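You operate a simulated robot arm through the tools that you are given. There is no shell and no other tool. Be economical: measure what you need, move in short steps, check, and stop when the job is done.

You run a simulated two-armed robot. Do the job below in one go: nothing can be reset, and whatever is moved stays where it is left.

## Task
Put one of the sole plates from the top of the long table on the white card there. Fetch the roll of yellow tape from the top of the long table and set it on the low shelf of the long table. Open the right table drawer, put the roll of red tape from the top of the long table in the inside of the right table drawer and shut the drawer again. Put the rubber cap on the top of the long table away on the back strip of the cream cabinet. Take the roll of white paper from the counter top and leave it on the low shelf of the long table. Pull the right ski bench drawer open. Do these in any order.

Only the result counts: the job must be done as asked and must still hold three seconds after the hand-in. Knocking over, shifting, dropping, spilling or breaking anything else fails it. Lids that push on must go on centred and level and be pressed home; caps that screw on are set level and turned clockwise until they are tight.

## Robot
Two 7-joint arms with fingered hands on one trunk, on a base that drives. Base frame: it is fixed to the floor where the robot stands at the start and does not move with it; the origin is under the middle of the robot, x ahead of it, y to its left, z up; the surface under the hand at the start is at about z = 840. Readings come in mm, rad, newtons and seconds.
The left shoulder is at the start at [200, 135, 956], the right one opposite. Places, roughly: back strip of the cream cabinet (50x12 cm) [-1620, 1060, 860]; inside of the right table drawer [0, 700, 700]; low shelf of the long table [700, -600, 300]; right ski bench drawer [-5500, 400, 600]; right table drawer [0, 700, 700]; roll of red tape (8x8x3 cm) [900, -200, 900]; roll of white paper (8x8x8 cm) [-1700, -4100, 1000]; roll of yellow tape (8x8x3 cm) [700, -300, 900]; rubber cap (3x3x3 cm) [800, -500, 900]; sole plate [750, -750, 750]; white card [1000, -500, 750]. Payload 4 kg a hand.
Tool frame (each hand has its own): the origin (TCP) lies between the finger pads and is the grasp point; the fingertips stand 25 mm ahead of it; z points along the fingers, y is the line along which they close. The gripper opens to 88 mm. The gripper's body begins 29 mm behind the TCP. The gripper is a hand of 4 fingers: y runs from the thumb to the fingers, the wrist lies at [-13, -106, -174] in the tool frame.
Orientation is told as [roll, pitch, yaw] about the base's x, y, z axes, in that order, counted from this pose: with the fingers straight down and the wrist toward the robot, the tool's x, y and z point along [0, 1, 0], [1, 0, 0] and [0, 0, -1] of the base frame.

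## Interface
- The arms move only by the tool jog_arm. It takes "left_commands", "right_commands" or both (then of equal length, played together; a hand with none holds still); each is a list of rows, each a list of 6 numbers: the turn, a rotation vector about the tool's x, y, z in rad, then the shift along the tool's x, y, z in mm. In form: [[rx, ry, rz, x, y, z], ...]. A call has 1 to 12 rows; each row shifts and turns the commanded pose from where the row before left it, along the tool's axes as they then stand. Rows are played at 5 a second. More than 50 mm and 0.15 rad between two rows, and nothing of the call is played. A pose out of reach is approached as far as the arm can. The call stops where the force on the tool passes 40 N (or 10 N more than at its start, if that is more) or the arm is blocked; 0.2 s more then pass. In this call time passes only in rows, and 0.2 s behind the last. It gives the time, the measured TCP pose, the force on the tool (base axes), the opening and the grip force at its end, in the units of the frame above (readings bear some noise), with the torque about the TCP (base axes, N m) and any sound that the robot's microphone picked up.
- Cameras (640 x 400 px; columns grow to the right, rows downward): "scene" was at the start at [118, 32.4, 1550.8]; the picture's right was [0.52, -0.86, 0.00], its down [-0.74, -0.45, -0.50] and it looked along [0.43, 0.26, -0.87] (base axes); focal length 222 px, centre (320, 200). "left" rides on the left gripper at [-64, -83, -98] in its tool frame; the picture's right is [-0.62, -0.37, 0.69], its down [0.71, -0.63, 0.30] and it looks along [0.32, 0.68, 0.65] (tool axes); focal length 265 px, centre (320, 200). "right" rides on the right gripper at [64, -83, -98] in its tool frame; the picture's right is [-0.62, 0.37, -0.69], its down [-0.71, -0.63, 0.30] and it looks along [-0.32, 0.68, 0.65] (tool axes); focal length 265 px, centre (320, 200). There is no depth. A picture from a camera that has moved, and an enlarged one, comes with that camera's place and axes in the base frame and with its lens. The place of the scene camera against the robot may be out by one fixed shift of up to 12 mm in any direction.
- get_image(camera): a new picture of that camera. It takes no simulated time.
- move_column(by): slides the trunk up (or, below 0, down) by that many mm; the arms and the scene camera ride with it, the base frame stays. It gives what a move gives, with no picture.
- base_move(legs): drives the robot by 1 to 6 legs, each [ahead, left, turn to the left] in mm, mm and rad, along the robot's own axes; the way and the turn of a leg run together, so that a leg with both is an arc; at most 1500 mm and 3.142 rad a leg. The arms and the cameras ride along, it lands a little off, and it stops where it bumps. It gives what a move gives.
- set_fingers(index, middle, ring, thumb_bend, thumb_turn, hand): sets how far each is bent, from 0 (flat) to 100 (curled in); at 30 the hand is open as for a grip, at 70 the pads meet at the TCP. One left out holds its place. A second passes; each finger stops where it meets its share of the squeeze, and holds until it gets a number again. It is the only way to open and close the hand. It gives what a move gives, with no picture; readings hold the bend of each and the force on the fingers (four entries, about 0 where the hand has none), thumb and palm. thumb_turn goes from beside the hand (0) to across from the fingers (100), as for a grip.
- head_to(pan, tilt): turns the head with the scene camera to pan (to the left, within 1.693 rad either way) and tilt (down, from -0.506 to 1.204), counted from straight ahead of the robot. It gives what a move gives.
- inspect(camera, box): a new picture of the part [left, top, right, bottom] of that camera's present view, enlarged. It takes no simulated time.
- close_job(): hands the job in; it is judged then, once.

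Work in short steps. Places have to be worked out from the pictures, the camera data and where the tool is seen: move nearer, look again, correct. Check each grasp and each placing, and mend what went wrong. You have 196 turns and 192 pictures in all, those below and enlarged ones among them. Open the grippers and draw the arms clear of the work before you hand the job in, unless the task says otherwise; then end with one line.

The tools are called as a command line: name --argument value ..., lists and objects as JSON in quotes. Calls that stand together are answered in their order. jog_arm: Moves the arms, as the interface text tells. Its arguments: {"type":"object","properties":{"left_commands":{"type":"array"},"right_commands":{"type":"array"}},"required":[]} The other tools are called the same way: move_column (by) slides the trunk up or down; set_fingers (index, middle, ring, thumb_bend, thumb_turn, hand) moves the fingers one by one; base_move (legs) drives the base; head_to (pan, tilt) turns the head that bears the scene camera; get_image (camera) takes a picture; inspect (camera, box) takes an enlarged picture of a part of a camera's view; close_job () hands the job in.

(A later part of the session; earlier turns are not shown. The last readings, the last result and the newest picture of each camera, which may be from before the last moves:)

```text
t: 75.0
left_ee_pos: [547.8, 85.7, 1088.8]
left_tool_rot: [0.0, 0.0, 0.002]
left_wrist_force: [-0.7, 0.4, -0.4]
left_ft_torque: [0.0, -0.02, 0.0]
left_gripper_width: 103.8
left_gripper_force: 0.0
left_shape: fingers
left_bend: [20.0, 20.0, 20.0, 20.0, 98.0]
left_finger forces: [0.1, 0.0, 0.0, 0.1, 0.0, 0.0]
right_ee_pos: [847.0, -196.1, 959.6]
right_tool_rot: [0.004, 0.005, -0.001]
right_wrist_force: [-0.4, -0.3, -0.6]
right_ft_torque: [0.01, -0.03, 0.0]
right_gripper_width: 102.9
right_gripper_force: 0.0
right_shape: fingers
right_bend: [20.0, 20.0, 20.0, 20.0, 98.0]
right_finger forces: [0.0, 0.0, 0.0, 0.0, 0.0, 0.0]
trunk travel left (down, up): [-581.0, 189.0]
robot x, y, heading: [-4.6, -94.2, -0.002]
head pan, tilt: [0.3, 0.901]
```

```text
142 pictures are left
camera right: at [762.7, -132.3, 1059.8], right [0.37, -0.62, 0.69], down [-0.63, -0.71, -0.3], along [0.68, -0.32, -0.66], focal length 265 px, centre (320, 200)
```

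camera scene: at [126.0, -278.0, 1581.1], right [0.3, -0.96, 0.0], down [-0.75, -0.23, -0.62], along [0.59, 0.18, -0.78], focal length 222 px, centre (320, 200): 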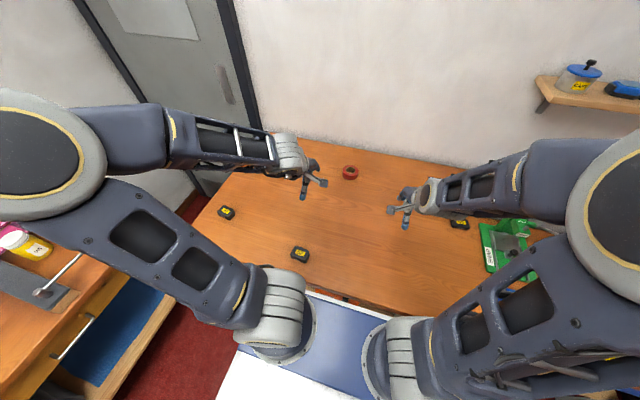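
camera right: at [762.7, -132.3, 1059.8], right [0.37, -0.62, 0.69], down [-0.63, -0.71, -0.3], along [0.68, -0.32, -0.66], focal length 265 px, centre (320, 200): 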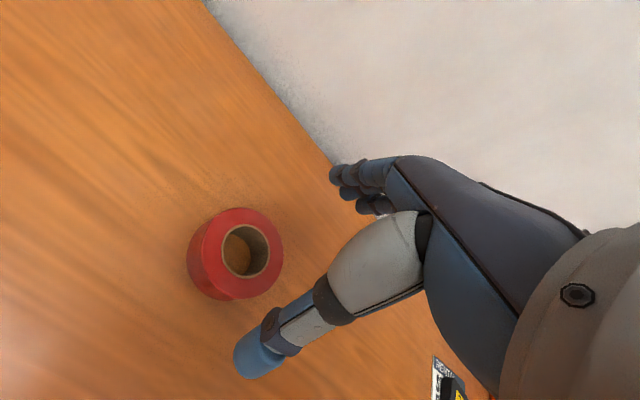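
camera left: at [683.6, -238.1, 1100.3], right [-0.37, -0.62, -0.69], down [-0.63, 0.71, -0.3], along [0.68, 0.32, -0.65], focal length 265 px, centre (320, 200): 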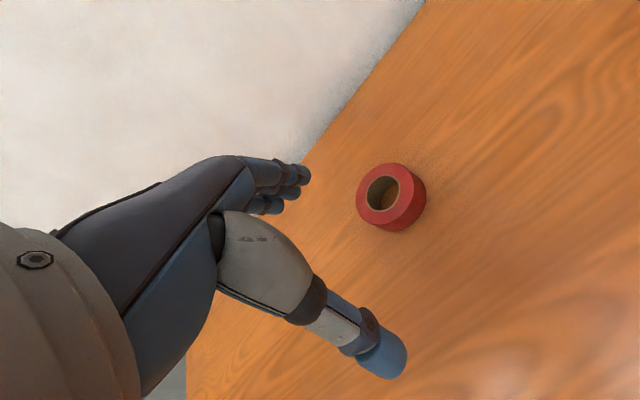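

The centre refines to about [855,-192]. I'll descend and close.

jog_arm --right_commands '[[0, 0, 0, 4, 8, 40], [0, 0, 0, 0, 0, 35], [0, 0, 0, 0, 0, 10]]'

get_image --camera "right"

```text
t: 75.8
left_ee_pos: [546.8, 86.0, 1089.6]
left_tool_rot: [-0.002, 0.001, 0.001]
left_wrist_force: [-0.2, -0.4, 0.2]
left_ft_torque: [0.04, -0.02, -0.03]
left_gripper_width: 103.5
left_gripper_force: 0.0
left_shape: fingers
left_bend: [20.0, 20.0, 20.0, 20.0, 98.0]
left_finger forces: [0.0, 0.0, 0.0, 0.0, 0.1, 0.1]
right_ee_pos: [853.9, -191.9, 877.5]
right_tool_rot: [0.003, 0.005, 0.0]
right_wrist_force: [-0.4, -0.5, 0.4]
right_ft_torque: [0.01, 0.0, -0.03]
right_gripper_width: 103.5
right_gripper_force: 0.1
right_shape: fingers
right_bend: [20.0, 20.0, 20.0, 20.0, 98.0]
right_finger forces: [0.0, 0.0, 0.0, 0.0, 0.0, 0.0]
trunk travel left (down, up): [-581.0, 189.0]
robot x, y, heading: [-7.9, -97.8, 0.001]
head pan, tilt: [0.3, 0.901]
```

```text
141 pictures are left
camera right: at [770.4, -128.2, 976.4], right [0.37, -0.62, 0.69], down [-0.63, -0.71, -0.3], along [0.68, -0.32, -0.66], focal length 265 px, centre (320, 200)
```

right: 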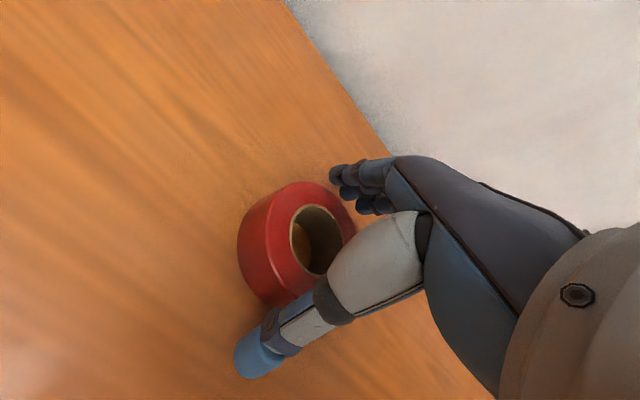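

set_fingers --hand "right" --index 70 --middle 70 --ring 70 --thumb_bend 70

jog_arm --right_commands '[[0, 0, 0, 0, 0, -15], [0, 0, 0, 0, -20, -40], [0, 0, 0, 0, -40, -20], [0, 0, 0, 0, -45, -10], [0, 0, 0, 0, -45, -10], [0, 0, 0, 0, -45, -10], [0, 0, 0, 0, -45, -10]]'

get_image --camera "right"

```text
t: 76.8
left_ee_pos: [548.2, 85.4, 1089.3]
left_tool_rot: [0.0, 0.0, 0.001]
left_wrist_force: [0.0, 0.9, 0.6]
left_ft_torque: [-0.03, 0.01, 0.03]
left_gripper_width: 103.3
left_gripper_force: 0.1
left_shape: fingers
left_bend: [20.0, 20.0, 20.0, 20.0, 98.0]
left_finger forces: [0.1, 0.1, 0.1, 0.1, 0.0, 0.1]
right_ee_pos: [855.8, -192.2, 877.1]
right_tool_rot: [0.004, 0.004, 0.0]
right_wrist_force: [1.3, -0.2, 4.4]
right_ft_torque: [-0.01, -0.17, 0.01]
right_gripper_width: 65.9
right_gripper_force: 23.5
right_shape: fingers
right_bend: [47.0, 53.0, 60.0, 36.0, 93.0]
right_finger forces: [8.4, 8.5, 6.8, 0.0, 22.8, 0.1]
trunk travel left (down, up): [-581.0, 189.0]
robot x, y, heading: [-6.1, -95.2, 0.002]
head pan, tilt: [0.3, 0.901]
```

```text
t: 78.4
left_ee_pos: [547.6, 85.9, 1089.3]
left_tool_rot: [0.002, 0.0, 0.002]
left_wrist_force: [-0.5, 0.2, 0.1]
left_ft_torque: [0.0, -0.01, 0.01]
left_gripper_width: 103.3
left_gripper_force: 0.0
left_shape: fingers
left_bend: [20.0, 20.0, 20.0, 20.0, 98.0]
left_finger forces: [0.0, 0.1, 0.0, 0.1, 0.0, 0.0]
right_ee_pos: [618.7, -192.5, 995.8]
right_tool_rot: [0.002, 0.006, -0.002]
right_wrist_force: [0.6, -0.5, -1.2]
right_ft_torque: [-0.01, -0.03, 0.01]
right_gripper_width: 65.5
right_gripper_force: 22.8
right_shape: fingers
right_bend: [48.0, 54.0, 60.0, 35.0, 93.0]
right_finger forces: [7.9, 7.9, 6.6, 0.0, 23.0, 0.0]
trunk travel left (down, up): [-581.0, 189.0]
robot x, y, heading: [-10.3, -99.4, 0.003]
head pan, tilt: [0.3, 0.901]
```

```text
140 pictures are left
camera right: at [533.9, -128.2, 1095.6], right [0.37, -0.62, 0.69], down [-0.63, -0.71, -0.3], along [0.68, -0.32, -0.66], focal length 265 px, centre (320, 200)
```

right: 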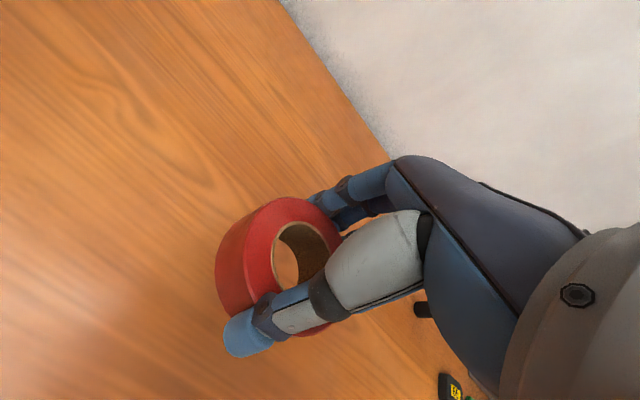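

The red roll is held in the right hand. I'll back away, turn left toward the drawer table and look.

base_move --legs '[[-590, -150, 0], [0, 0, 1.05]]'

head_to --pan 0.1 --tilt 0.7

get_image --camera "scene"

```text
t: 84.5
left_ee_pos: [-493.6, 326.7, 1088.5]
left_tool_rot: [0.0, 0.0, 1.069]
left_wrist_force: [0.5, -0.2, 0.3]
left_ft_torque: [0.0, 0.0, 0.01]
left_gripper_width: 103.8
left_gripper_force: 0.1
left_shape: fingers
left_bend: [20.0, 20.0, 20.0, 20.0, 98.0]
left_finger forces: [0.0, 0.0, 0.0, 0.1, 0.1, 0.0]
right_ee_pos: [-215.4, 253.6, 996.4]
right_tool_rot: [0.003, 0.006, 1.066]
right_wrist_force: [0.4, -0.2, -0.6]
right_ft_torque: [-0.02, -0.03, 0.0]
right_gripper_width: 65.5
right_gripper_force: 22.1
right_shape: fingers
right_bend: [48.0, 54.0, 60.0, 35.0, 93.0]
right_finger forces: [7.7, 7.6, 6.5, 0.0, 22.3, 0.0]
trunk travel left (down, up): [-581.0, 189.0]
robot x, y, heading: [-602.0, -249.0, 1.065]
head pan, tilt: [0.3, 0.901]
```

```text
t: 85.2
left_ee_pos: [-492.3, 326.1, 1089.3]
left_tool_rot: [0.0, 0.001, 1.069]
left_wrist_force: [0.7, 0.5, 0.0]
left_ft_torque: [-0.01, -0.01, 0.03]
left_gripper_width: 103.2
left_gripper_force: 0.1
left_shape: fingers
left_bend: [20.0, 20.0, 20.0, 20.0, 98.0]
left_finger forces: [0.0, 0.0, 0.1, 0.1, 0.0, 0.0]
right_ee_pos: [-216.1, 255.1, 997.3]
right_tool_rot: [0.005, 0.005, 1.066]
right_wrist_force: [0.0, -0.4, -1.5]
right_ft_torque: [0.01, 0.01, 0.02]
right_gripper_width: 65.1
right_gripper_force: 22.1
right_shape: fingers
right_bend: [48.0, 54.0, 60.0, 35.0, 93.0]
right_finger forces: [7.7, 7.5, 6.6, 0.0, 22.1, 0.1]
trunk travel left (down, up): [-581.0, 189.0]
robot x, y, heading: [-600.6, -251.3, 1.064]
head pan, tilt: [0.099, 0.7]
```

```text
139 pictures are left
camera scene: at [-538.9, -119.1, 1597.3], right [0.92, -0.39, 0.0], down [-0.25, -0.59, -0.76], along [0.3, 0.7, -0.64], focal length 222 px, centre (320, 200)
```

scene: 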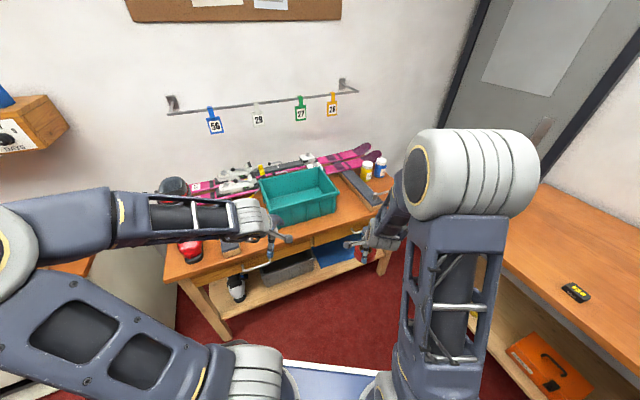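

I'll zoom on the drawer table front.

inspect --camera "scene" --box '[160, 180, 420, 345]'

get_image --camera "left"

get_image --camera "right"

```text
2.42 times, centred on (290, 262) of scene
camera zoom: at [-538.9, -119.1, 1597.3], right [0.92, -0.39, 0.0], down [-0.25, -0.59, -0.76], along [0.3, 0.7, -0.64], focal length 538 px, centre (393, 48)
```

zoom: 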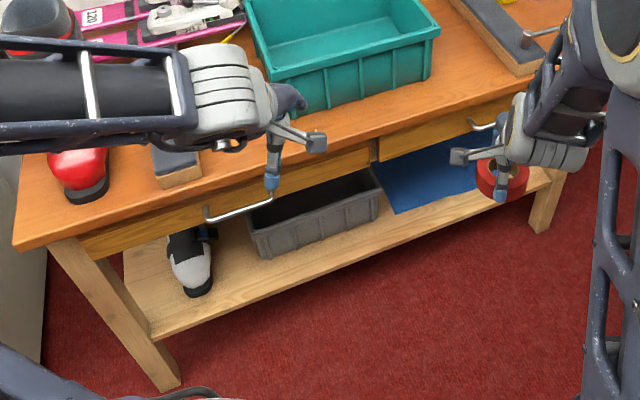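

```text
137 pictures are left
camera left: at [-477.4, 223.1, 1186.6], right [0.37, -0.62, -0.69], down [-0.93, -0.21, -0.3], along [0.04, 0.76, -0.65], focal length 265 px, centre (320, 200)
```

left: 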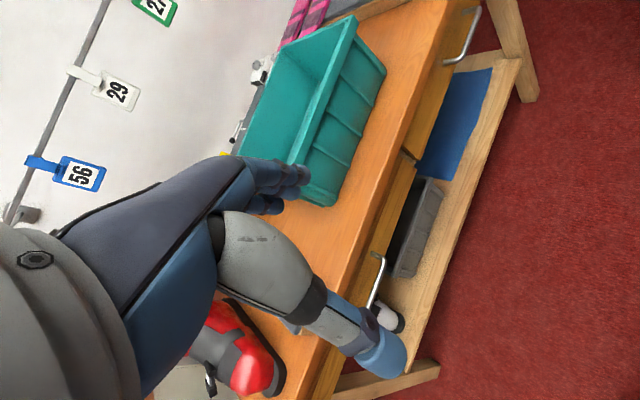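

```text
136 pictures are left
camera right: at [-312.9, 212.3, 1095.6], right [0.72, 0.03, 0.69], down [0.32, -0.9, -0.3], along [0.61, 0.44, -0.66], focal length 265 px, centre (320, 200)
```

right: 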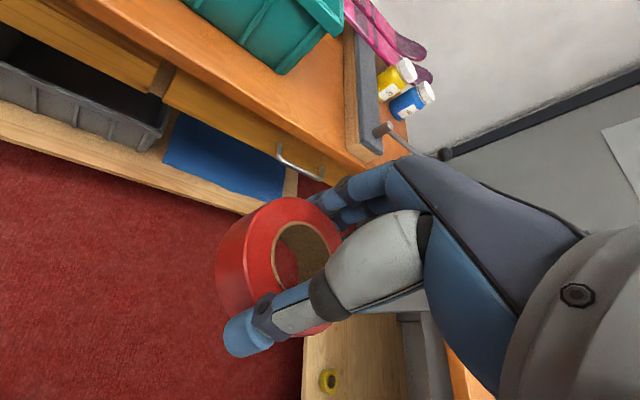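

The right drawer handle triangulates to about [25,585,640]. I'll drive closer to it, to about (-300,-180).

base_move --legs '[[208, -228, 0]]'

get_image --camera "left"

get_image --camera "scene"

```text
t: 87.3
left_ee_pos: [-190.2, 398.5, 1088.4]
left_tool_rot: [0.001, -0.001, 1.066]
left_wrist_force: [0.5, 0.1, 0.2]
left_ft_torque: [-0.03, 0.0, 0.03]
left_gripper_width: 103.6
left_gripper_force: 0.0
left_shape: fingers
left_bend: [20.0, 20.0, 20.0, 20.0, 98.0]
left_finger forces: [0.0, 0.0, 0.0, 0.0, 0.0, 0.1]
right_ee_pos: [86.0, 325.2, 996.2]
right_tool_rot: [0.002, 0.004, 1.065]
right_wrist_force: [0.0, 0.1, -1.6]
right_ft_torque: [-0.01, 0.0, 0.01]
right_gripper_width: 65.3
right_gripper_force: 21.8
right_shape: fingers
right_bend: [48.0, 54.0, 60.0, 35.0, 93.0]
right_finger forces: [7.7, 7.6, 6.6, 0.1, 22.3, 0.0]
trunk travel left (down, up): [-581.0, 189.0]
robot x, y, heading: [-299.3, -175.1, 1.068]
head pan, tilt: [0.099, 0.7]
```

```text
135 pictures are left
camera left: at [-174.6, 294.4, 1186.6], right [0.36, -0.62, -0.69], down [-0.93, -0.21, -0.3], along [0.05, 0.75, -0.65], focal length 265 px, centre (320, 200)
```

left: 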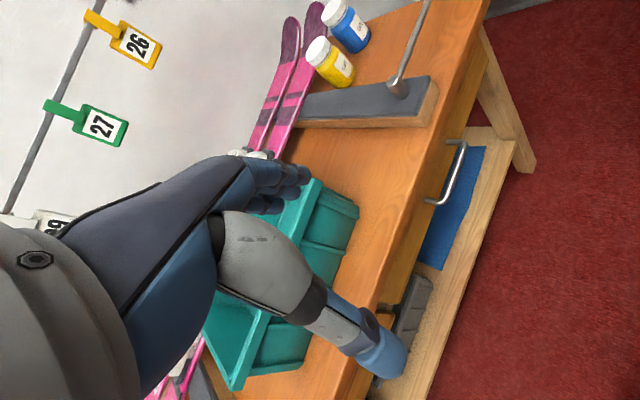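

```text
134 pictures are left
camera scene: at [-236.8, -47.7, 1597.4], right [0.92, -0.39, 0.0], down [-0.25, -0.59, -0.76], along [0.3, 0.7, -0.64], focal length 222 px, centre (320, 200)
```

scene: 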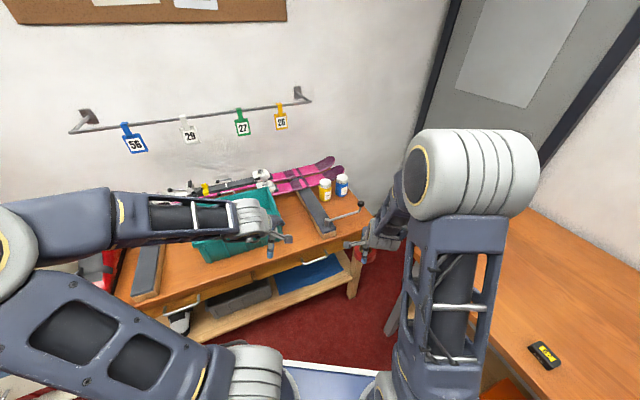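

Re-triangulated, the handle is at about [-8,537,695]. It's close under the table-top lip, so I'll approach with the fingers level: back off 200 mm, lower the trunk and narrow the left grip.

base_move --legs '[[-175, -96, 0]]'

move_column --by -230

set_fingers --hand "left" --index 46 --middle 46 --ring 46 --thumb_bend 46

jog_arm --left_commands '[[0, 0, 0, 0, 45, 0], [0, 0, 0, 0, 45, 0], [0, 0, 0, 0, 45, 0], [-0.14, 0, 0, 0, 0, 0], [-0.14, 0, 0, 0, 0, 0], [-0.14, 0, 0, 0, 0, 0], [-0.14, 0, 0, 0, 0, 0], [-0.14, 0, 0, 0, 0, 0]]'

```text
t: 88.9
left_ee_pos: [-188.1, 201.2, 1089.8]
left_tool_rot: [0.001, -0.001, 1.07]
left_wrist_force: [-0.2, -0.7, -0.7]
left_ft_torque: [-0.03, -0.01, -0.02]
left_gripper_width: 103.4
left_gripper_force: 0.0
left_shape: fingers
left_bend: [20.0, 20.0, 20.0, 20.0, 98.0]
left_finger forces: [0.0, 0.0, 0.0, 0.0, 0.1, 0.0]
right_ee_pos: [88.9, 129.9, 996.5]
right_tool_rot: [0.004, 0.005, 1.067]
right_wrist_force: [0.3, 0.5, -1.3]
right_ft_torque: [0.02, 0.03, -0.01]
right_gripper_width: 65.4
right_gripper_force: 23.0
right_shape: fingers
right_bend: [48.0, 54.0, 60.0, 35.0, 93.0]
right_finger forces: [7.7, 7.6, 6.6, 0.0, 22.3, 0.0]
trunk travel left (down, up): [-581.0, 189.0]
robot x, y, heading: [-295.5, -372.7, 1.064]
head pan, tilt: [0.099, 0.7]
```

```text
t: 91.3
left_ee_pos: [-187.7, 202.4, 859.4]
left_tool_rot: [0.0, 0.0, 1.069]
left_wrist_force: [-0.4, 0.1, -1.3]
left_ft_torque: [0.01, 0.0, 0.01]
left_gripper_width: 103.3
left_gripper_force: 0.1
left_shape: fingers
left_bend: [20.0, 20.0, 20.0, 20.0, 98.0]
left_finger forces: [0.0, 0.1, 0.1, 0.1, 0.0, 0.1]
right_ee_pos: [88.4, 128.6, 765.9]
right_tool_rot: [0.003, 0.006, 1.069]
right_wrist_force: [0.1, 0.0, -1.6]
right_ft_torque: [0.01, -0.02, 0.02]
right_gripper_width: 64.8
right_gripper_force: 21.8
right_shape: fingers
right_bend: [48.0, 54.0, 60.0, 35.0, 93.0]
right_finger forces: [7.7, 7.6, 6.6, 0.0, 22.2, 0.0]
trunk travel left (down, up): [-351.0, 419.0]
robot x, y, heading: [-297.5, -373.6, 1.07]
head pan, tilt: [0.099, 0.7]
```

```text
t: 92.3
left_ee_pos: [-188.3, 201.0, 858.4]
left_tool_rot: [0.001, 0.002, 1.07]
left_wrist_force: [-0.4, 1.0, 0.4]
left_ft_torque: [-0.04, 0.01, -0.02]
left_gripper_width: 51.1
left_gripper_force: 0.0
left_shape: fingers
left_bend: [46.0, 46.0, 46.0, 46.0, 98.0]
left_finger forces: [0.0, 0.0, 0.0, 0.1, 0.1, 0.0]
right_ee_pos: [90.0, 130.1, 766.1]
right_tool_rot: [0.003, 0.005, 1.067]
right_wrist_force: [0.3, -0.3, -0.2]
right_ft_torque: [-0.03, 0.0, -0.01]
right_gripper_width: 64.9
right_gripper_force: 22.3
right_shape: fingers
right_bend: [48.0, 54.0, 60.0, 35.0, 93.0]
right_finger forces: [7.8, 7.5, 6.6, 0.0, 22.1, 0.0]
trunk travel left (down, up): [-351.0, 419.0]
robot x, y, heading: [-296.8, -374.6, 1.066]
head pan, tilt: [0.099, 0.7]
```

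```text
t: 94.1
left_ee_pos: [-123.2, 319.2, 859.8]
left_tool_rot: [0.0, -0.7, 1.07]
left_wrist_force: [0.5, 0.1, 0.2]
left_ft_torque: [-0.02, 0.04, 0.02]
left_gripper_width: 50.9
left_gripper_force: 0.1
left_shape: fingers
left_bend: [46.0, 46.0, 46.0, 46.0, 98.0]
left_finger forces: [0.0, 0.1, 0.2, 0.0, 0.0, 0.1]
right_ee_pos: [90.3, 129.5, 766.6]
right_tool_rot: [0.004, 0.006, 1.068]
right_wrist_force: [0.2, -0.4, -1.3]
right_ft_torque: [0.03, -0.02, -0.01]
right_gripper_width: 65.0
right_gripper_force: 21.9
right_shape: fingers
right_bend: [48.0, 54.0, 60.0, 35.0, 93.0]
right_finger forces: [7.7, 7.7, 6.6, 0.0, 22.1, 0.0]
trunk travel left (down, up): [-351.0, 419.0]
robot x, y, heading: [-297.1, -372.1, 1.071]
head pan, tilt: [0.099, 0.7]
```

No reach trouble. I'll continue pitching to nearly level and yaw toward +y.

jog_arm --left_commands '[[-0.14, 0, 0, 0, 0, 0], [-0.14, 0, 0, 0, 0, 0], [-0.14, 0, 0, 0, 0, 0], [-0.14, 0, 0, 0, 0, 0], [-0.14, 0, 0, 0, 0, 0], [0, 0.123, -0.021, 0, 0, 0], [0, 0.123, -0.021, 0, 0, 0], [0, 0.123, -0.021, 0, 0, 0], [0, 0.123, -0.021, 0, 0, 0]]'

get_image --camera "left"

get_image --camera "scene"

```text
t: 96.1
left_ee_pos: [-149.3, 330.2, 872.6]
left_tool_rot: [0.017, -1.398, 1.551]
left_wrist_force: [-0.4, -0.7, -0.5]
left_ft_torque: [0.0, 0.0, -0.01]
left_gripper_width: 50.8
left_gripper_force: 0.0
left_shape: fingers
left_bend: [46.0, 46.0, 46.0, 46.0, 98.0]
left_finger forces: [0.0, 0.1, 0.0, 0.0, 0.1, 0.0]
left hand out of reach, approached as far as the arm can: row 8, 9
right_ee_pos: [89.8, 129.0, 764.5]
right_tool_rot: [0.005, 0.006, 1.068]
right_wrist_force: [0.8, -0.2, -0.5]
right_ft_torque: [0.0, -0.02, 0.02]
right_gripper_width: 65.1
right_gripper_force: 21.8
right_shape: fingers
right_bend: [48.0, 54.0, 60.0, 35.0, 93.0]
right_finger forces: [7.7, 7.7, 6.6, 0.0, 22.1, 0.0]
trunk travel left (down, up): [-351.0, 419.0]
robot x, y, heading: [-296.7, -374.1, 1.067]
head pan, tilt: [0.099, 0.7]
```

```text
133 pictures are left
camera left: at [-86.7, 219.7, 806.2], right [0.62, 0.62, -0.48], down [-0.72, 0.19, -0.67], along [-0.32, 0.76, 0.56], focal length 265 px, centre (320, 200)
```

left: 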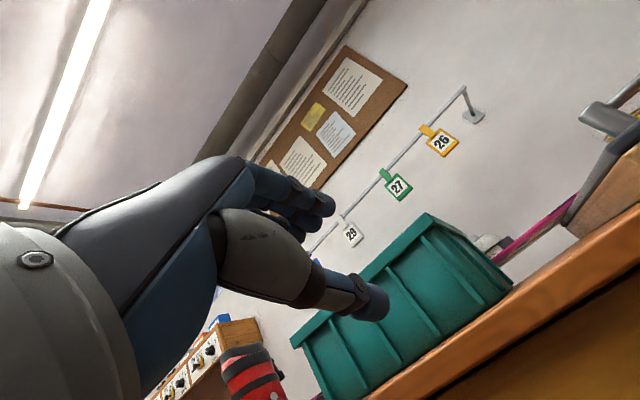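

```text
132 pictures are left
camera scene: at [-233.5, -244.0, 1367.4], right [0.92, -0.39, 0.0], down [-0.25, -0.59, -0.76], along [0.3, 0.7, -0.64], focal length 222 px, centre (320, 200)
```

scene: 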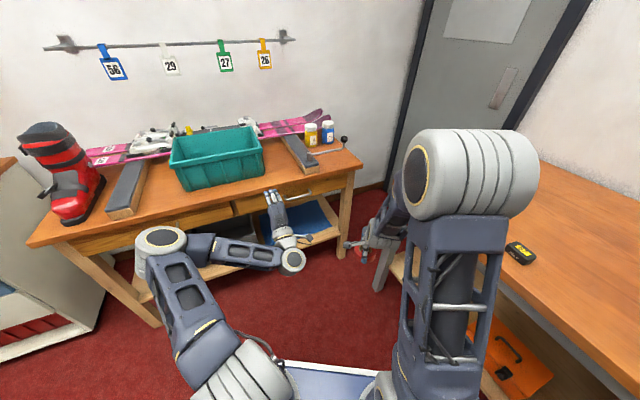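

The hand is oriented level. I'll zoom the scene on the drawer handle and hand.

inspect --camera "scene" --box '[200, 150, 400, 275]'

```text
3.20 times, centred on (300, 212) of scene
camera zoom: at [-233.5, -244.0, 1367.4], right [0.92, -0.39, 0.0], down [-0.25, -0.59, -0.76], along [0.3, 0.7, -0.64], focal length 710 px, centre (384, 160)
```

zoom: 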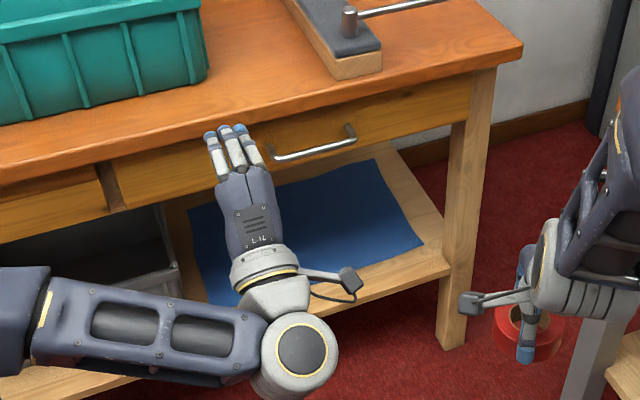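

The handle bar is centred near [-7,545,695]. I'll raise the right hand for clearance, shift the base, then lower the left hand in front of the handle.

jog_arm --right_commands '[[0, 0, 0, 0, 0, -45], [0, 0, 0, 0, 0, -45], [0, 0, 0, 0, 0, -45]]'

jog_arm --left_commands '[[0, 0, 0, -16, -35, 6], [0, 0, 0, -16, -35, 6], [0, 0, 0, -16, -35, 6], [0, 0, 0, -16, -35, 6], [0, 0, 0, -16, -35, 6]]'

base_move --legs '[[118, 0, 0]]'

get_image --camera "scene"

inspect --camera "scene" --box '[200, 150, 400, 275]'

```text
t: 96.9
left_ee_pos: [-151.8, 330.5, 871.2]
left_tool_rot: [0.02, -1.397, 1.546]
left_wrist_force: [0.6, -0.2, -0.4]
left_ft_torque: [0.02, 0.0, 0.01]
left_gripper_width: 50.9
left_gripper_force: 0.0
left_shape: fingers
left_bend: [46.0, 46.0, 46.0, 46.0, 98.0]
left_finger forces: [0.0, 0.0, 0.0, 0.0, 0.0, 0.0]
right_ee_pos: [89.7, 131.4, 902.4]
right_tool_rot: [0.004, 0.008, 1.067]
right_wrist_force: [0.1, -0.3, -0.7]
right_ft_torque: [0.02, 0.0, 0.01]
right_gripper_width: 65.1
right_gripper_force: 22.2
right_shape: fingers
right_bend: [48.0, 54.0, 60.0, 35.0, 93.0]
right_finger forces: [7.7, 7.6, 6.8, 0.0, 22.1, 0.0]
trunk travel left (down, up): [-351.0, 419.0]
robot x, y, heading: [-296.0, -368.4, 1.071]
head pan, tilt: [0.099, 0.7]
```

```text
t: 98.1
left_ee_pos: [-195.1, 367.2, 789.2]
left_tool_rot: [0.012, -1.397, 1.554]
left_wrist_force: [0.0, -0.6, -0.6]
left_ft_torque: [-0.01, 0.0, 0.02]
left_gripper_width: 51.0
left_gripper_force: 0.1
left_shape: fingers
left_bend: [46.0, 46.0, 46.0, 46.0, 98.0]
left_finger forces: [0.0, 0.1, 0.0, 0.1, 0.0, 0.1]
left hand out of reach, approached as far as the arm can: row 1, 2, 3, 4, 5
right_ee_pos: [90.4, 131.3, 901.4]
right_tool_rot: [0.002, 0.004, 1.068]
right_wrist_force: [0.2, 0.4, -0.5]
right_ft_torque: [-0.01, -0.01, 0.0]
right_gripper_width: 64.9
right_gripper_force: 21.9
right_shape: fingers
right_bend: [48.0, 54.0, 60.0, 35.0, 93.0]
right_finger forces: [7.7, 7.5, 6.8, 0.0, 22.0, 0.1]
trunk travel left (down, up): [-351.0, 419.0]
robot x, y, heading: [-298.0, -369.3, 1.065]
head pan, tilt: [0.099, 0.7]
```

```text
t: 99.3
left_ee_pos: [-136.2, 468.6, 790.7]
left_tool_rot: [0.011, -1.399, 1.553]
left_wrist_force: [-0.4, -0.5, -0.9]
left_ft_torque: [-0.01, 0.01, -0.04]
left_gripper_width: 50.9
left_gripper_force: 0.0
left_shape: fingers
left_bend: [46.0, 46.0, 46.0, 46.0, 98.0]
left_finger forces: [0.1, 0.0, 0.0, 0.1, 0.1, 0.0]
right_ee_pos: [146.6, 232.4, 903.1]
right_tool_rot: [0.004, 0.005, 1.066]
right_wrist_force: [0.4, 0.4, -0.6]
right_ft_torque: [0.03, -0.01, 0.0]
right_gripper_width: 65.3
right_gripper_force: 22.1
right_shape: fingers
right_bend: [48.0, 54.0, 60.0, 35.0, 93.0]
right_finger forces: [7.7, 7.6, 6.8, 0.0, 22.0, 0.0]
trunk travel left (down, up): [-351.0, 419.0]
robot x, y, heading: [-240.0, -273.5, 1.068]
head pan, tilt: [0.099, 0.7]
```

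```text
130 pictures are left
camera scene: at [-177.4, -142.0, 1367.4], right [0.92, -0.39, 0.0], down [-0.25, -0.59, -0.76], along [0.3, 0.7, -0.64], focal length 222 px, centre (320, 200)
```

scene: 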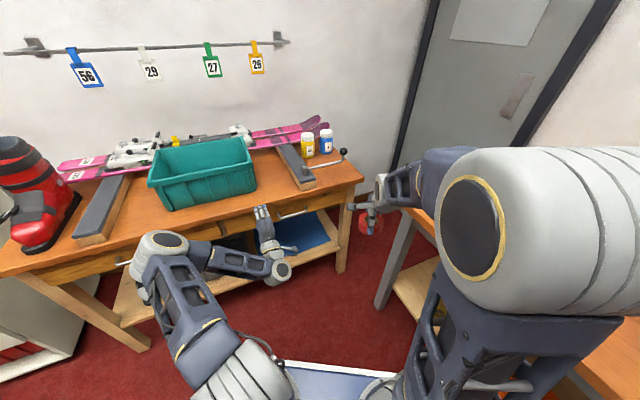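

```text
3.20 times, centred on (300, 212) of scene
camera zoom: at [-177.4, -142.0, 1367.4], right [0.92, -0.39, 0.0], down [-0.25, -0.59, -0.76], along [0.3, 0.7, -0.64], focal length 710 px, centre (384, 160)
```

zoom: 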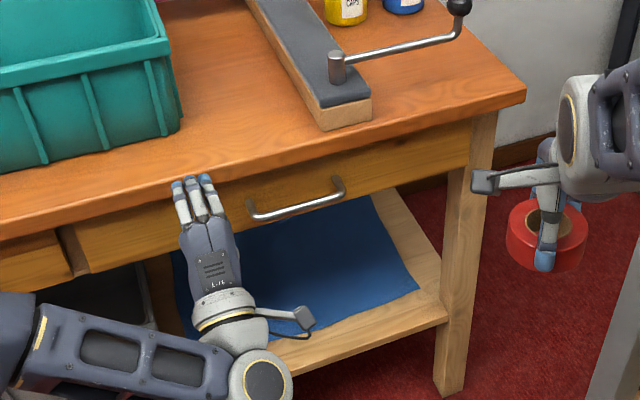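

The left arm runs out of range inward. I'll back off, turn the body further toward the table and shift right, so the handle lies slightly left of straight ahead.

base_move --legs '[[-100, 0, 0], [0, 0, 0.2], [61, -126, 0]]'

jog_arm --left_commands '[[0, -0.115, 0.02, 0, 0, 0], [0, -0.115, 0.02, 0, 0, 0], [0, -0.115, 0.02, 0, 0, 0], [0, 0, 0, -40, 0, 0], [0, 0, 0, -40, 0, 0], [0, 0, 0, -40, 0, 0], [0, 0, 0, -30, -25, 0], [0, 0, 0, -30, -25, 0], [0, 0, 0, 0, -30, 0], [0, 0, 0, 0, -25, 0]]'

get_image --camera "scene"

```text
t: 102.2
left_ee_pos: [-195.4, 408.0, 790.5]
left_tool_rot: [0.012, -1.399, 1.755]
left_wrist_force: [0.8, -0.5, -0.3]
left_ft_torque: [0.03, -0.01, 0.02]
left_gripper_width: 50.9
left_gripper_force: 0.0
left_shape: fingers
left_bend: [46.0, 46.0, 46.0, 46.0, 98.0]
left_finger forces: [0.1, 0.0, 0.1, 0.0, 0.1, 0.0]
right_ee_pos: [129.8, 234.2, 903.4]
right_tool_rot: [0.001, 0.006, 1.27]
right_wrist_force: [0.6, 0.1, -0.1]
right_ft_torque: [0.01, 0.0, 0.04]
right_gripper_width: 64.4
right_gripper_force: 21.7
right_shape: fingers
right_bend: [48.0, 54.0, 60.0, 35.0, 93.0]
right_finger forces: [7.7, 7.5, 6.7, 0.1, 21.9, 0.1]
trunk travel left (down, up): [-351.0, 419.0]
robot x, y, heading: [-147.3, -336.7, 1.271]
head pan, tilt: [0.099, 0.7]
```

```text
t: 104.4
left_ee_pos: [-140.4, 366.0, 773.5]
left_tool_rot: [0.017, -1.394, 1.401]
left_wrist_force: [-0.9, -0.3, 0.4]
left_ft_torque: [0.02, -0.01, 0.0]
left_gripper_width: 50.8
left_gripper_force: 0.0
left_shape: fingers
left_bend: [46.0, 46.0, 46.0, 46.0, 98.0]
left_finger forces: [0.0, 0.0, 0.0, 0.1, 0.0, 0.0]
left hand out of reach, approached as far as the arm can: row 5, 6, 7, 8, 9, 10
right_ee_pos: [130.1, 233.3, 902.0]
right_tool_rot: [0.005, 0.004, 1.27]
right_wrist_force: [0.2, 0.0, -1.3]
right_ft_torque: [0.01, 0.0, 0.03]
right_gripper_width: 64.6
right_gripper_force: 21.8
right_shape: fingers
right_bend: [48.0, 54.0, 61.0, 35.0, 93.0]
right_finger forces: [7.7, 7.4, 6.8, 0.0, 21.9, 0.1]
trunk travel left (down, up): [-351.0, 419.0]
robot x, y, heading: [-143.6, -332.9, 1.272]
head pan, tilt: [0.099, 0.7]
```

```text
128 pictures are left
camera scene: at [-111.6, -198.3, 1367.4], right [0.98, -0.2, 0.0], down [-0.13, -0.63, -0.76], along [0.15, 0.75, -0.64], focal length 222 px, centre (320, 200)
```

scene: 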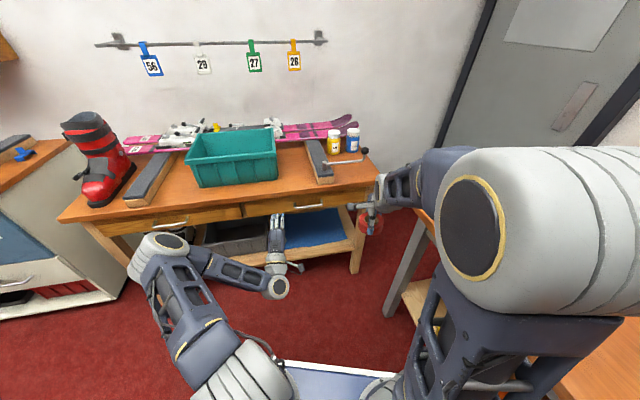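

Here the left hand only works when it's out to its own side. I'll use heading ≈0.9 at about (-298,-230) instead, so the handle falls on the left hand's natural side, and drop the trunk for height.

base_move --legs '[[-45, 147, 0], [0, 0, -0.372], [55, 45, 0]]'

move_column --by -78

get_image --camera "scene"

inspect --camera "scene" --box '[200, 150, 400, 275]'

```text
t: 107.5
left_ee_pos: [-45.9, 387.4, 771.9]
left_tool_rot: [0.015, -1.396, 1.034]
left_wrist_force: [-0.5, -1.6, 0.2]
left_ft_torque: [0.0, 0.02, 0.01]
left_gripper_width: 50.9
left_gripper_force: 0.1
left_shape: fingers
left_bend: [46.0, 46.0, 46.0, 46.0, 98.0]
left_finger forces: [0.0, 0.0, 0.0, 0.0, 0.1, 0.0]
right_ee_pos: [158.8, 167.3, 902.8]
right_tool_rot: [0.003, 0.006, 0.902]
right_wrist_force: [0.4, 0.7, -1.6]
right_ft_torque: [0.04, -0.03, 0.02]
right_gripper_width: 64.6
right_gripper_force: 22.2
right_shape: fingers
right_bend: [48.0, 54.0, 61.0, 35.0, 93.0]
right_finger forces: [7.7, 7.5, 6.7, 0.0, 21.7, 0.0]
trunk travel left (down, up): [-351.0, 419.0]
robot x, y, heading: [-305.2, -266.4, 0.908]
head pan, tilt: [0.099, 0.7]
```

```text
t: 108.7
left_ee_pos: [-45.9, 386.4, 695.3]
left_tool_rot: [0.015, -1.397, 1.034]
left_wrist_force: [0.5, 0.4, -0.2]
left_ft_torque: [0.02, -0.03, 0.01]
left_gripper_width: 50.8
left_gripper_force: 0.1
left_shape: fingers
left_bend: [46.0, 46.0, 46.0, 46.0, 98.0]
left_finger forces: [0.0, 0.0, 0.0, 0.0, 0.0, 0.1]
right_ee_pos: [159.1, 167.0, 824.9]
right_tool_rot: [0.004, 0.006, 0.902]
right_wrist_force: [0.5, 0.2, -1.3]
right_ft_torque: [0.02, -0.02, 0.0]
right_gripper_width: 64.9
right_gripper_force: 21.5
right_shape: fingers
right_bend: [48.0, 54.0, 61.0, 35.0, 93.0]
right_finger forces: [7.8, 7.6, 6.8, 0.0, 21.6, 0.0]
trunk travel left (down, up): [-273.0, 497.0]
robot x, y, heading: [-307.1, -265.7, 0.903]
head pan, tilt: [0.099, 0.7]
```

```text
127 pictures are left
camera scene: at [-221.8, -149.1, 1289.4], right [0.84, -0.54, 0.0], down [-0.35, -0.54, -0.76], along [0.41, 0.65, -0.64], focal length 222 px, centre (320, 200)
```

scene: 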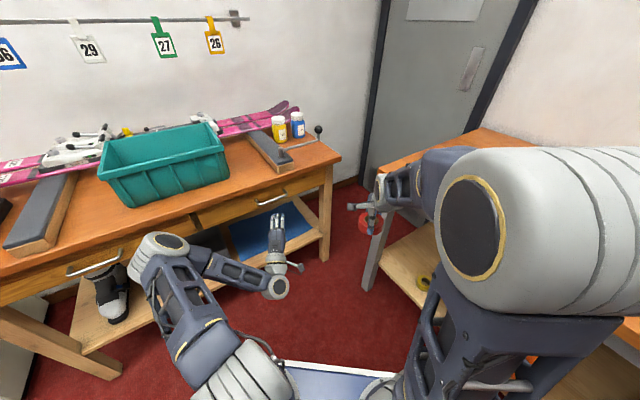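

```text
3.20 times, centred on (300, 212) of scene
camera zoom: at [-221.8, -149.1, 1289.4], right [0.84, -0.54, 0.0], down [-0.35, -0.54, -0.76], along [0.41, 0.65, -0.64], focal length 710 px, centre (384, 160)
```

zoom: 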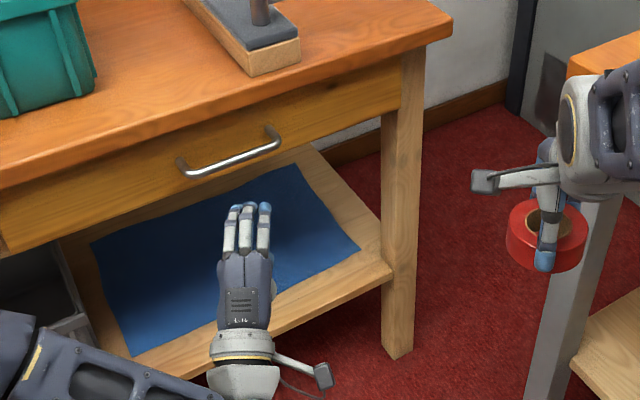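

The hand is at handle height in front of it. I'll ease the base closer by world (39, 90) and recheck.

base_move --legs '[[95, 25, 0]]'

inspect --camera "scene" --box '[220, 130, 380, 230]'

get_image --camera "left"

```text
t: 109.8
left_ee_pos: [-5.2, 479.1, 696.6]
left_tool_rot: [0.014, -1.397, 1.03]
left_wrist_force: [-0.7, -1.7, 1.5]
left_ft_torque: [0.1, -0.04, 0.03]
left_gripper_width: 51.0
left_gripper_force: 1.4
left_shape: fingers
left_bend: [46.0, 46.0, 45.0, 46.0, 98.0]
left_finger forces: [0.1, 0.9, 1.8, 0.1, 0.0, 0.0]
right_ee_pos: [200.1, 258.7, 824.3]
right_tool_rot: [0.004, 0.005, 0.901]
right_wrist_force: [-0.6, 1.1, -1.5]
right_ft_torque: [0.06, 0.0, -0.01]
right_gripper_width: 64.6
right_gripper_force: 22.2
right_shape: fingers
right_bend: [48.0, 54.0, 61.0, 35.0, 93.0]
right_finger forces: [7.7, 7.5, 6.7, 0.0, 21.7, 0.1]
trunk travel left (down, up): [-273.0, 497.0]
robot x, y, heading: [-267.9, -174.9, 0.905]
head pan, tilt: [0.099, 0.7]
```

```text
4.00 times, centred on (300, 180) of scene
camera zoom: at [-181.4, -57.1, 1289.4], right [0.84, -0.54, 0.0], down [-0.35, -0.54, -0.76], along [0.41, 0.64, -0.64], focal length 887 px, centre (400, 280)
```

zoom: 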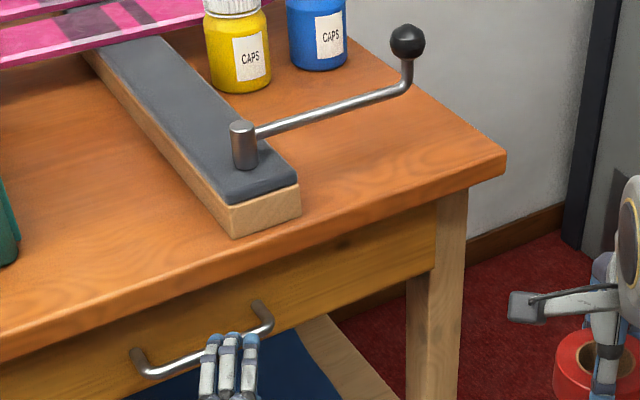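

```text
124 pictures are left
camera left: at [-4.3, 350.7, 629.6], right [0.85, 0.22, -0.48], down [-0.52, 0.52, -0.67], along [0.1, 0.82, 0.56], focal length 265 px, centre (320, 200)
```

left: 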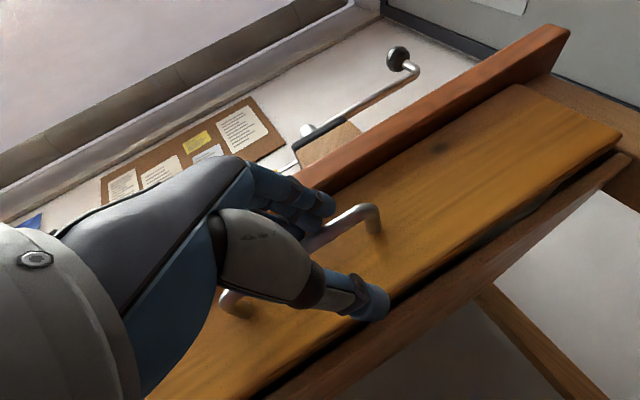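

The fingertips just touch the bar, so it sits slightly higher than the hand centre. I'll back off a little, open a bit, raise 12 mm and look.

base_move --legs '[[-20, 0, 0]]'

set_fingers --hand "left" --index 38 --middle 38 --ring 38 --thumb_bend 42

move_column --by 8

get_image --camera "left"

inspect --camera "scene" --box '[220, 150, 380, 250]'

```text
t: 110.6
left_ee_pos: [-17.0, 462.9, 694.9]
left_tool_rot: [0.017, -1.397, 1.032]
left_wrist_force: [0.3, 0.2, 0.5]
left_ft_torque: [0.02, -0.01, -0.01]
left_gripper_width: 51.3
left_gripper_force: 0.0
left_shape: fingers
left_bend: [46.0, 46.0, 46.0, 46.0, 98.0]
left_finger forces: [0.1, 0.0, 0.1, 0.1, 0.1, 0.1]
right_ee_pos: [186.9, 242.6, 824.1]
right_tool_rot: [0.004, 0.008, 0.898]
right_wrist_force: [0.3, -0.4, -1.2]
right_ft_torque: [0.0, -0.01, 0.03]
right_gripper_width: 64.9
right_gripper_force: 21.6
right_shape: fingers
right_bend: [48.0, 54.0, 61.0, 35.0, 93.0]
right_finger forces: [7.7, 7.5, 6.7, 0.0, 21.8, 0.0]
trunk travel left (down, up): [-273.0, 497.0]
robot x, y, heading: [-276.6, -191.9, 0.905]
head pan, tilt: [0.099, 0.7]
```

```text
t: 111.6
left_ee_pos: [-18.0, 462.4, 694.8]
left_tool_rot: [0.015, -1.397, 1.031]
left_wrist_force: [-0.4, 0.5, 0.4]
left_ft_torque: [-0.03, 0.0, 0.03]
left_gripper_width: 63.1
left_gripper_force: 0.0
left_shape: fingers
left_bend: [38.0, 38.0, 38.0, 42.0, 98.0]
left_finger forces: [0.0, 0.1, 0.1, 0.0, 0.1, 0.0]
right_ee_pos: [186.2, 242.3, 824.8]
right_tool_rot: [0.004, 0.008, 0.899]
right_wrist_force: [0.2, 0.4, 0.1]
right_ft_torque: [0.04, -0.03, 0.0]
right_gripper_width: 64.9
right_gripper_force: 21.8
right_shape: fingers
right_bend: [48.0, 54.0, 61.0, 35.0, 93.0]
right_finger forces: [7.7, 7.5, 6.7, 0.0, 21.8, 0.0]
trunk travel left (down, up): [-273.0, 497.0]
robot x, y, heading: [-276.6, -188.5, 0.905]
head pan, tilt: [0.099, 0.7]
```

```text
t: 112.2
left_ee_pos: [-16.9, 462.7, 704.2]
left_tool_rot: [0.016, -1.396, 1.031]
left_wrist_force: [0.4, 0.2, 0.3]
left_ft_torque: [0.01, -0.03, -0.03]
left_gripper_width: 63.1
left_gripper_force: 0.0
left_shape: fingers
left_bend: [38.0, 38.0, 38.0, 42.0, 98.0]
left_finger forces: [0.0, 0.0, 0.0, 0.0, 0.0, 0.1]
right_ee_pos: [186.9, 242.4, 832.8]
right_tool_rot: [0.004, 0.009, 0.899]
right_wrist_force: [-0.6, -0.3, -0.7]
right_ft_torque: [0.04, 0.02, -0.01]
right_gripper_width: 64.7
right_gripper_force: 21.9
right_shape: fingers
right_bend: [48.0, 54.0, 61.0, 35.0, 93.0]
right_finger forces: [7.6, 7.5, 6.7, 0.1, 21.7, 0.0]
trunk travel left (down, up): [-281.0, 489.0]
robot x, y, heading: [-280.0, -190.1, 0.906]
head pan, tilt: [0.099, 0.7]
```

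```text
123 pictures are left
camera left: at [-17.4, 334.7, 637.5], right [0.84, 0.23, -0.49], down [-0.52, 0.52, -0.67], along [0.1, 0.82, 0.56], focal length 265 px, centre (320, 200)
```

left: 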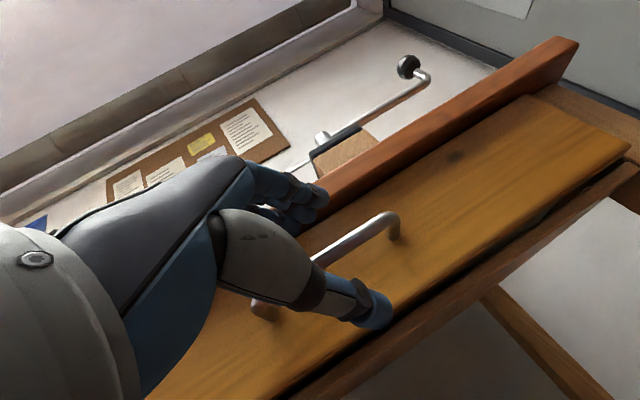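

```text
4.00 times, centred on (300, 200) of scene
camera zoom: at [-194.3, -73.1, 1297.4], right [0.84, -0.54, 0.0], down [-0.35, -0.54, -0.76], along [0.41, 0.64, -0.64], focal length 887 px, centre (400, 200)
```

zoom: 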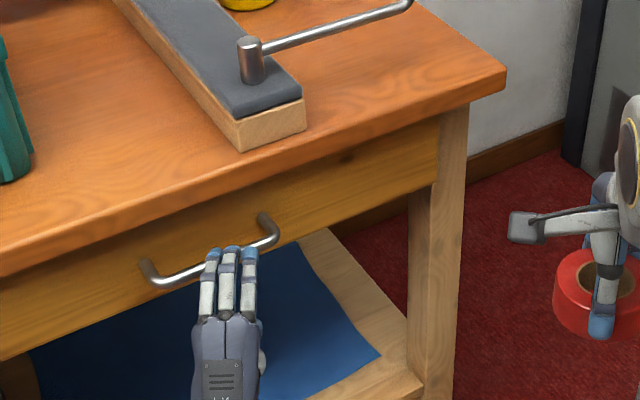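

The bar now lies between the fingers and thumb. I'll advance about 40 mm.

base_move --legs '[[40, 8, 0]]'

get_image --camera "left"

inspect --camera "scene" --box '[220, 150, 380, 250]'

```text
t: 113.0
left_ee_pos: [2.3, 500.0, 703.2]
left_tool_rot: [0.016, -1.395, 1.029]
left_wrist_force: [0.0, 0.9, 0.7]
left_ft_torque: [-0.01, 0.01, -0.02]
left_gripper_width: 63.2
left_gripper_force: 0.0
left_shape: fingers
left_bend: [38.0, 38.0, 38.0, 42.0, 98.0]
left_finger forces: [0.0, 0.0, 0.1, 0.0, 0.0, 0.0]
right_ee_pos: [206.6, 278.9, 832.9]
right_tool_rot: [0.003, 0.005, 0.898]
right_wrist_force: [0.2, -0.3, -0.3]
right_ft_torque: [0.0, -0.03, -0.01]
right_gripper_width: 64.7
right_gripper_force: 22.2
right_shape: fingers
right_bend: [48.0, 54.0, 61.0, 35.0, 93.0]
right_finger forces: [7.7, 7.4, 6.7, 0.0, 21.7, 0.1]
trunk travel left (down, up): [-281.0, 489.0]
robot x, y, heading: [-257.5, -151.7, 0.898]
head pan, tilt: [0.099, 0.7]
```

```text
121 pictures are left
camera left: at [2.1, 371.6, 637.5], right [0.85, 0.22, -0.49], down [-0.52, 0.52, -0.67], along [0.1, 0.82, 0.56], focal length 265 px, centre (320, 200)
```

left: 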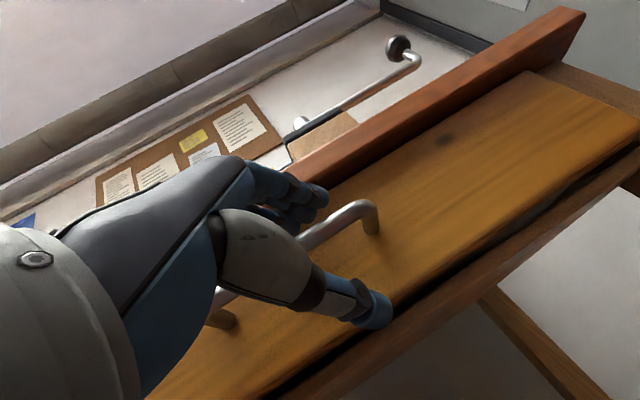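

```text
4.00 times, centred on (300, 200) of scene
camera zoom: at [-175.1, -36.1, 1297.4], right [0.84, -0.54, 0.0], down [-0.35, -0.54, -0.76], along [0.41, 0.64, -0.64], focal length 887 px, centre (400, 200)
```

zoom: 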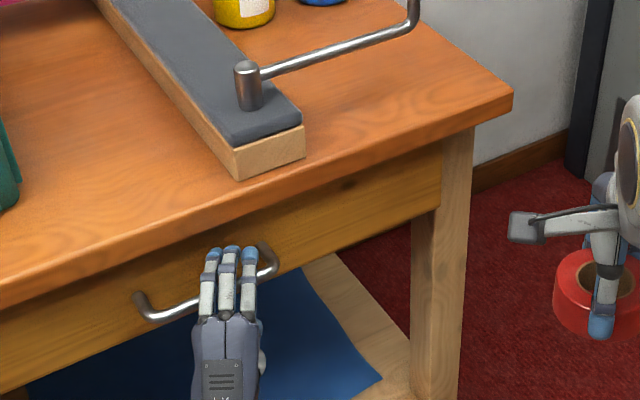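

The bar is between fingers and thumb, so I'll close the grip.

set_fingers --hand "left" --index 75 --middle 75 --ring 75 --thumb_bend 72

get_image --camera "left"

```text
t: 114.0
left_ee_pos: [2.1, 499.1, 704.2]
left_tool_rot: [0.015, -1.394, 1.031]
left_wrist_force: [0.5, -0.7, 6.5]
left_ft_torque: [-0.06, -0.04, 0.02]
left_gripper_width: 0.0
left_gripper_force: 2.9
left_shape: fingers
left_bend: [74.0, 75.0, 75.0, 71.0, 97.0]
left_finger forces: [5.2, 0.0, 1.0, 0.0, 0.0, 0.0]
right_ee_pos: [206.8, 279.9, 832.1]
right_tool_rot: [0.003, 0.008, 0.899]
right_wrist_force: [-0.2, -0.1, -1.6]
right_ft_torque: [0.04, 0.01, 0.03]
right_gripper_width: 65.0
right_gripper_force: 21.9
right_shape: fingers
right_bend: [48.0, 54.0, 61.0, 35.0, 93.0]
right_finger forces: [7.7, 7.5, 6.7, 0.0, 21.8, 0.0]
trunk travel left (down, up): [-281.0, 489.0]
robot x, y, heading: [-259.1, -152.1, 0.902]
head pan, tilt: [0.099, 0.7]
```

```text
119 pictures are left
camera left: at [2.1, 371.4, 637.4], right [0.85, 0.22, -0.49], down [-0.52, 0.52, -0.67], along [0.1, 0.82, 0.56], focal length 265 px, centre (320, 200)
```

left: 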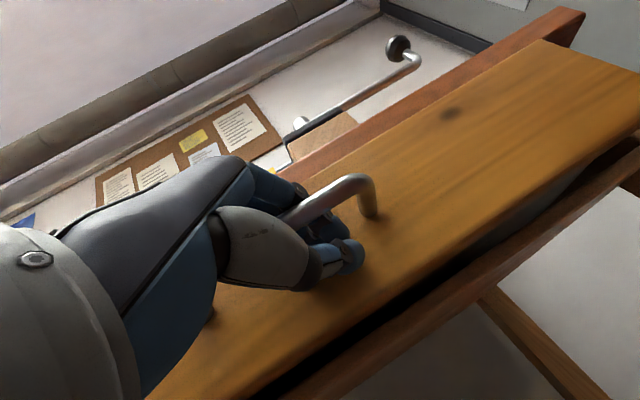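

The fingers have hooked the bar and the drawer has already come out slightly. I'll pull straight back along −y with the base.

base_move --legs '[[-121, -96, 0]]'

get_image --camera "scene"

```text
t: 115.4
left_ee_pos: [1.8, 345.9, 702.8]
left_tool_rot: [0.016, -1.397, 1.027]
left_wrist_force: [2.8, 0.9, 5.2]
left_ft_torque: [-0.07, -0.02, 0.01]
left_gripper_width: 0.0
left_gripper_force: 2.7
left_shape: fingers
left_bend: [74.0, 75.0, 75.0, 71.0, 97.0]
left_finger forces: [5.4, 0.1, 1.3, 0.1, 0.0, 0.0]
right_ee_pos: [205.6, 125.3, 832.0]
right_tool_rot: [0.003, 0.007, 0.896]
right_wrist_force: [-0.8, 0.0, -0.3]
right_ft_torque: [0.02, 0.04, 0.01]
right_gripper_width: 64.8
right_gripper_force: 21.8
right_shape: fingers
right_bend: [48.0, 54.0, 61.0, 35.0, 93.0]
right_finger forces: [7.7, 7.5, 6.7, 0.0, 21.8, 0.0]
trunk travel left (down, up): [-281.0, 489.0]
robot x, y, heading: [-263.9, -303.1, 0.899]
head pan, tilt: [0.099, 0.7]
```

```text
118 pictures are left
camera scene: at [-177.4, -188.8, 1297.4], right [0.84, -0.54, 0.0], down [-0.35, -0.54, -0.76], along [0.42, 0.64, -0.64], focal length 222 px, centre (320, 200)
```

scene: 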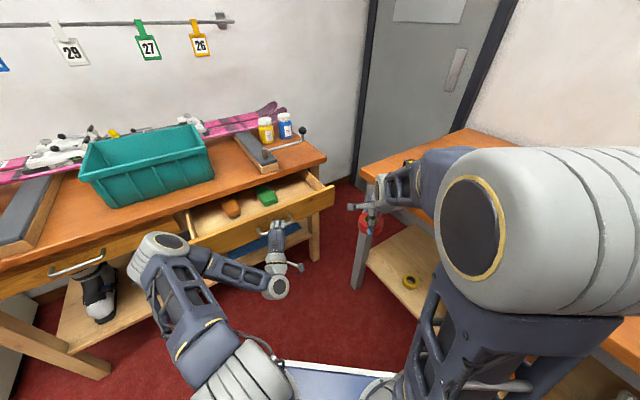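

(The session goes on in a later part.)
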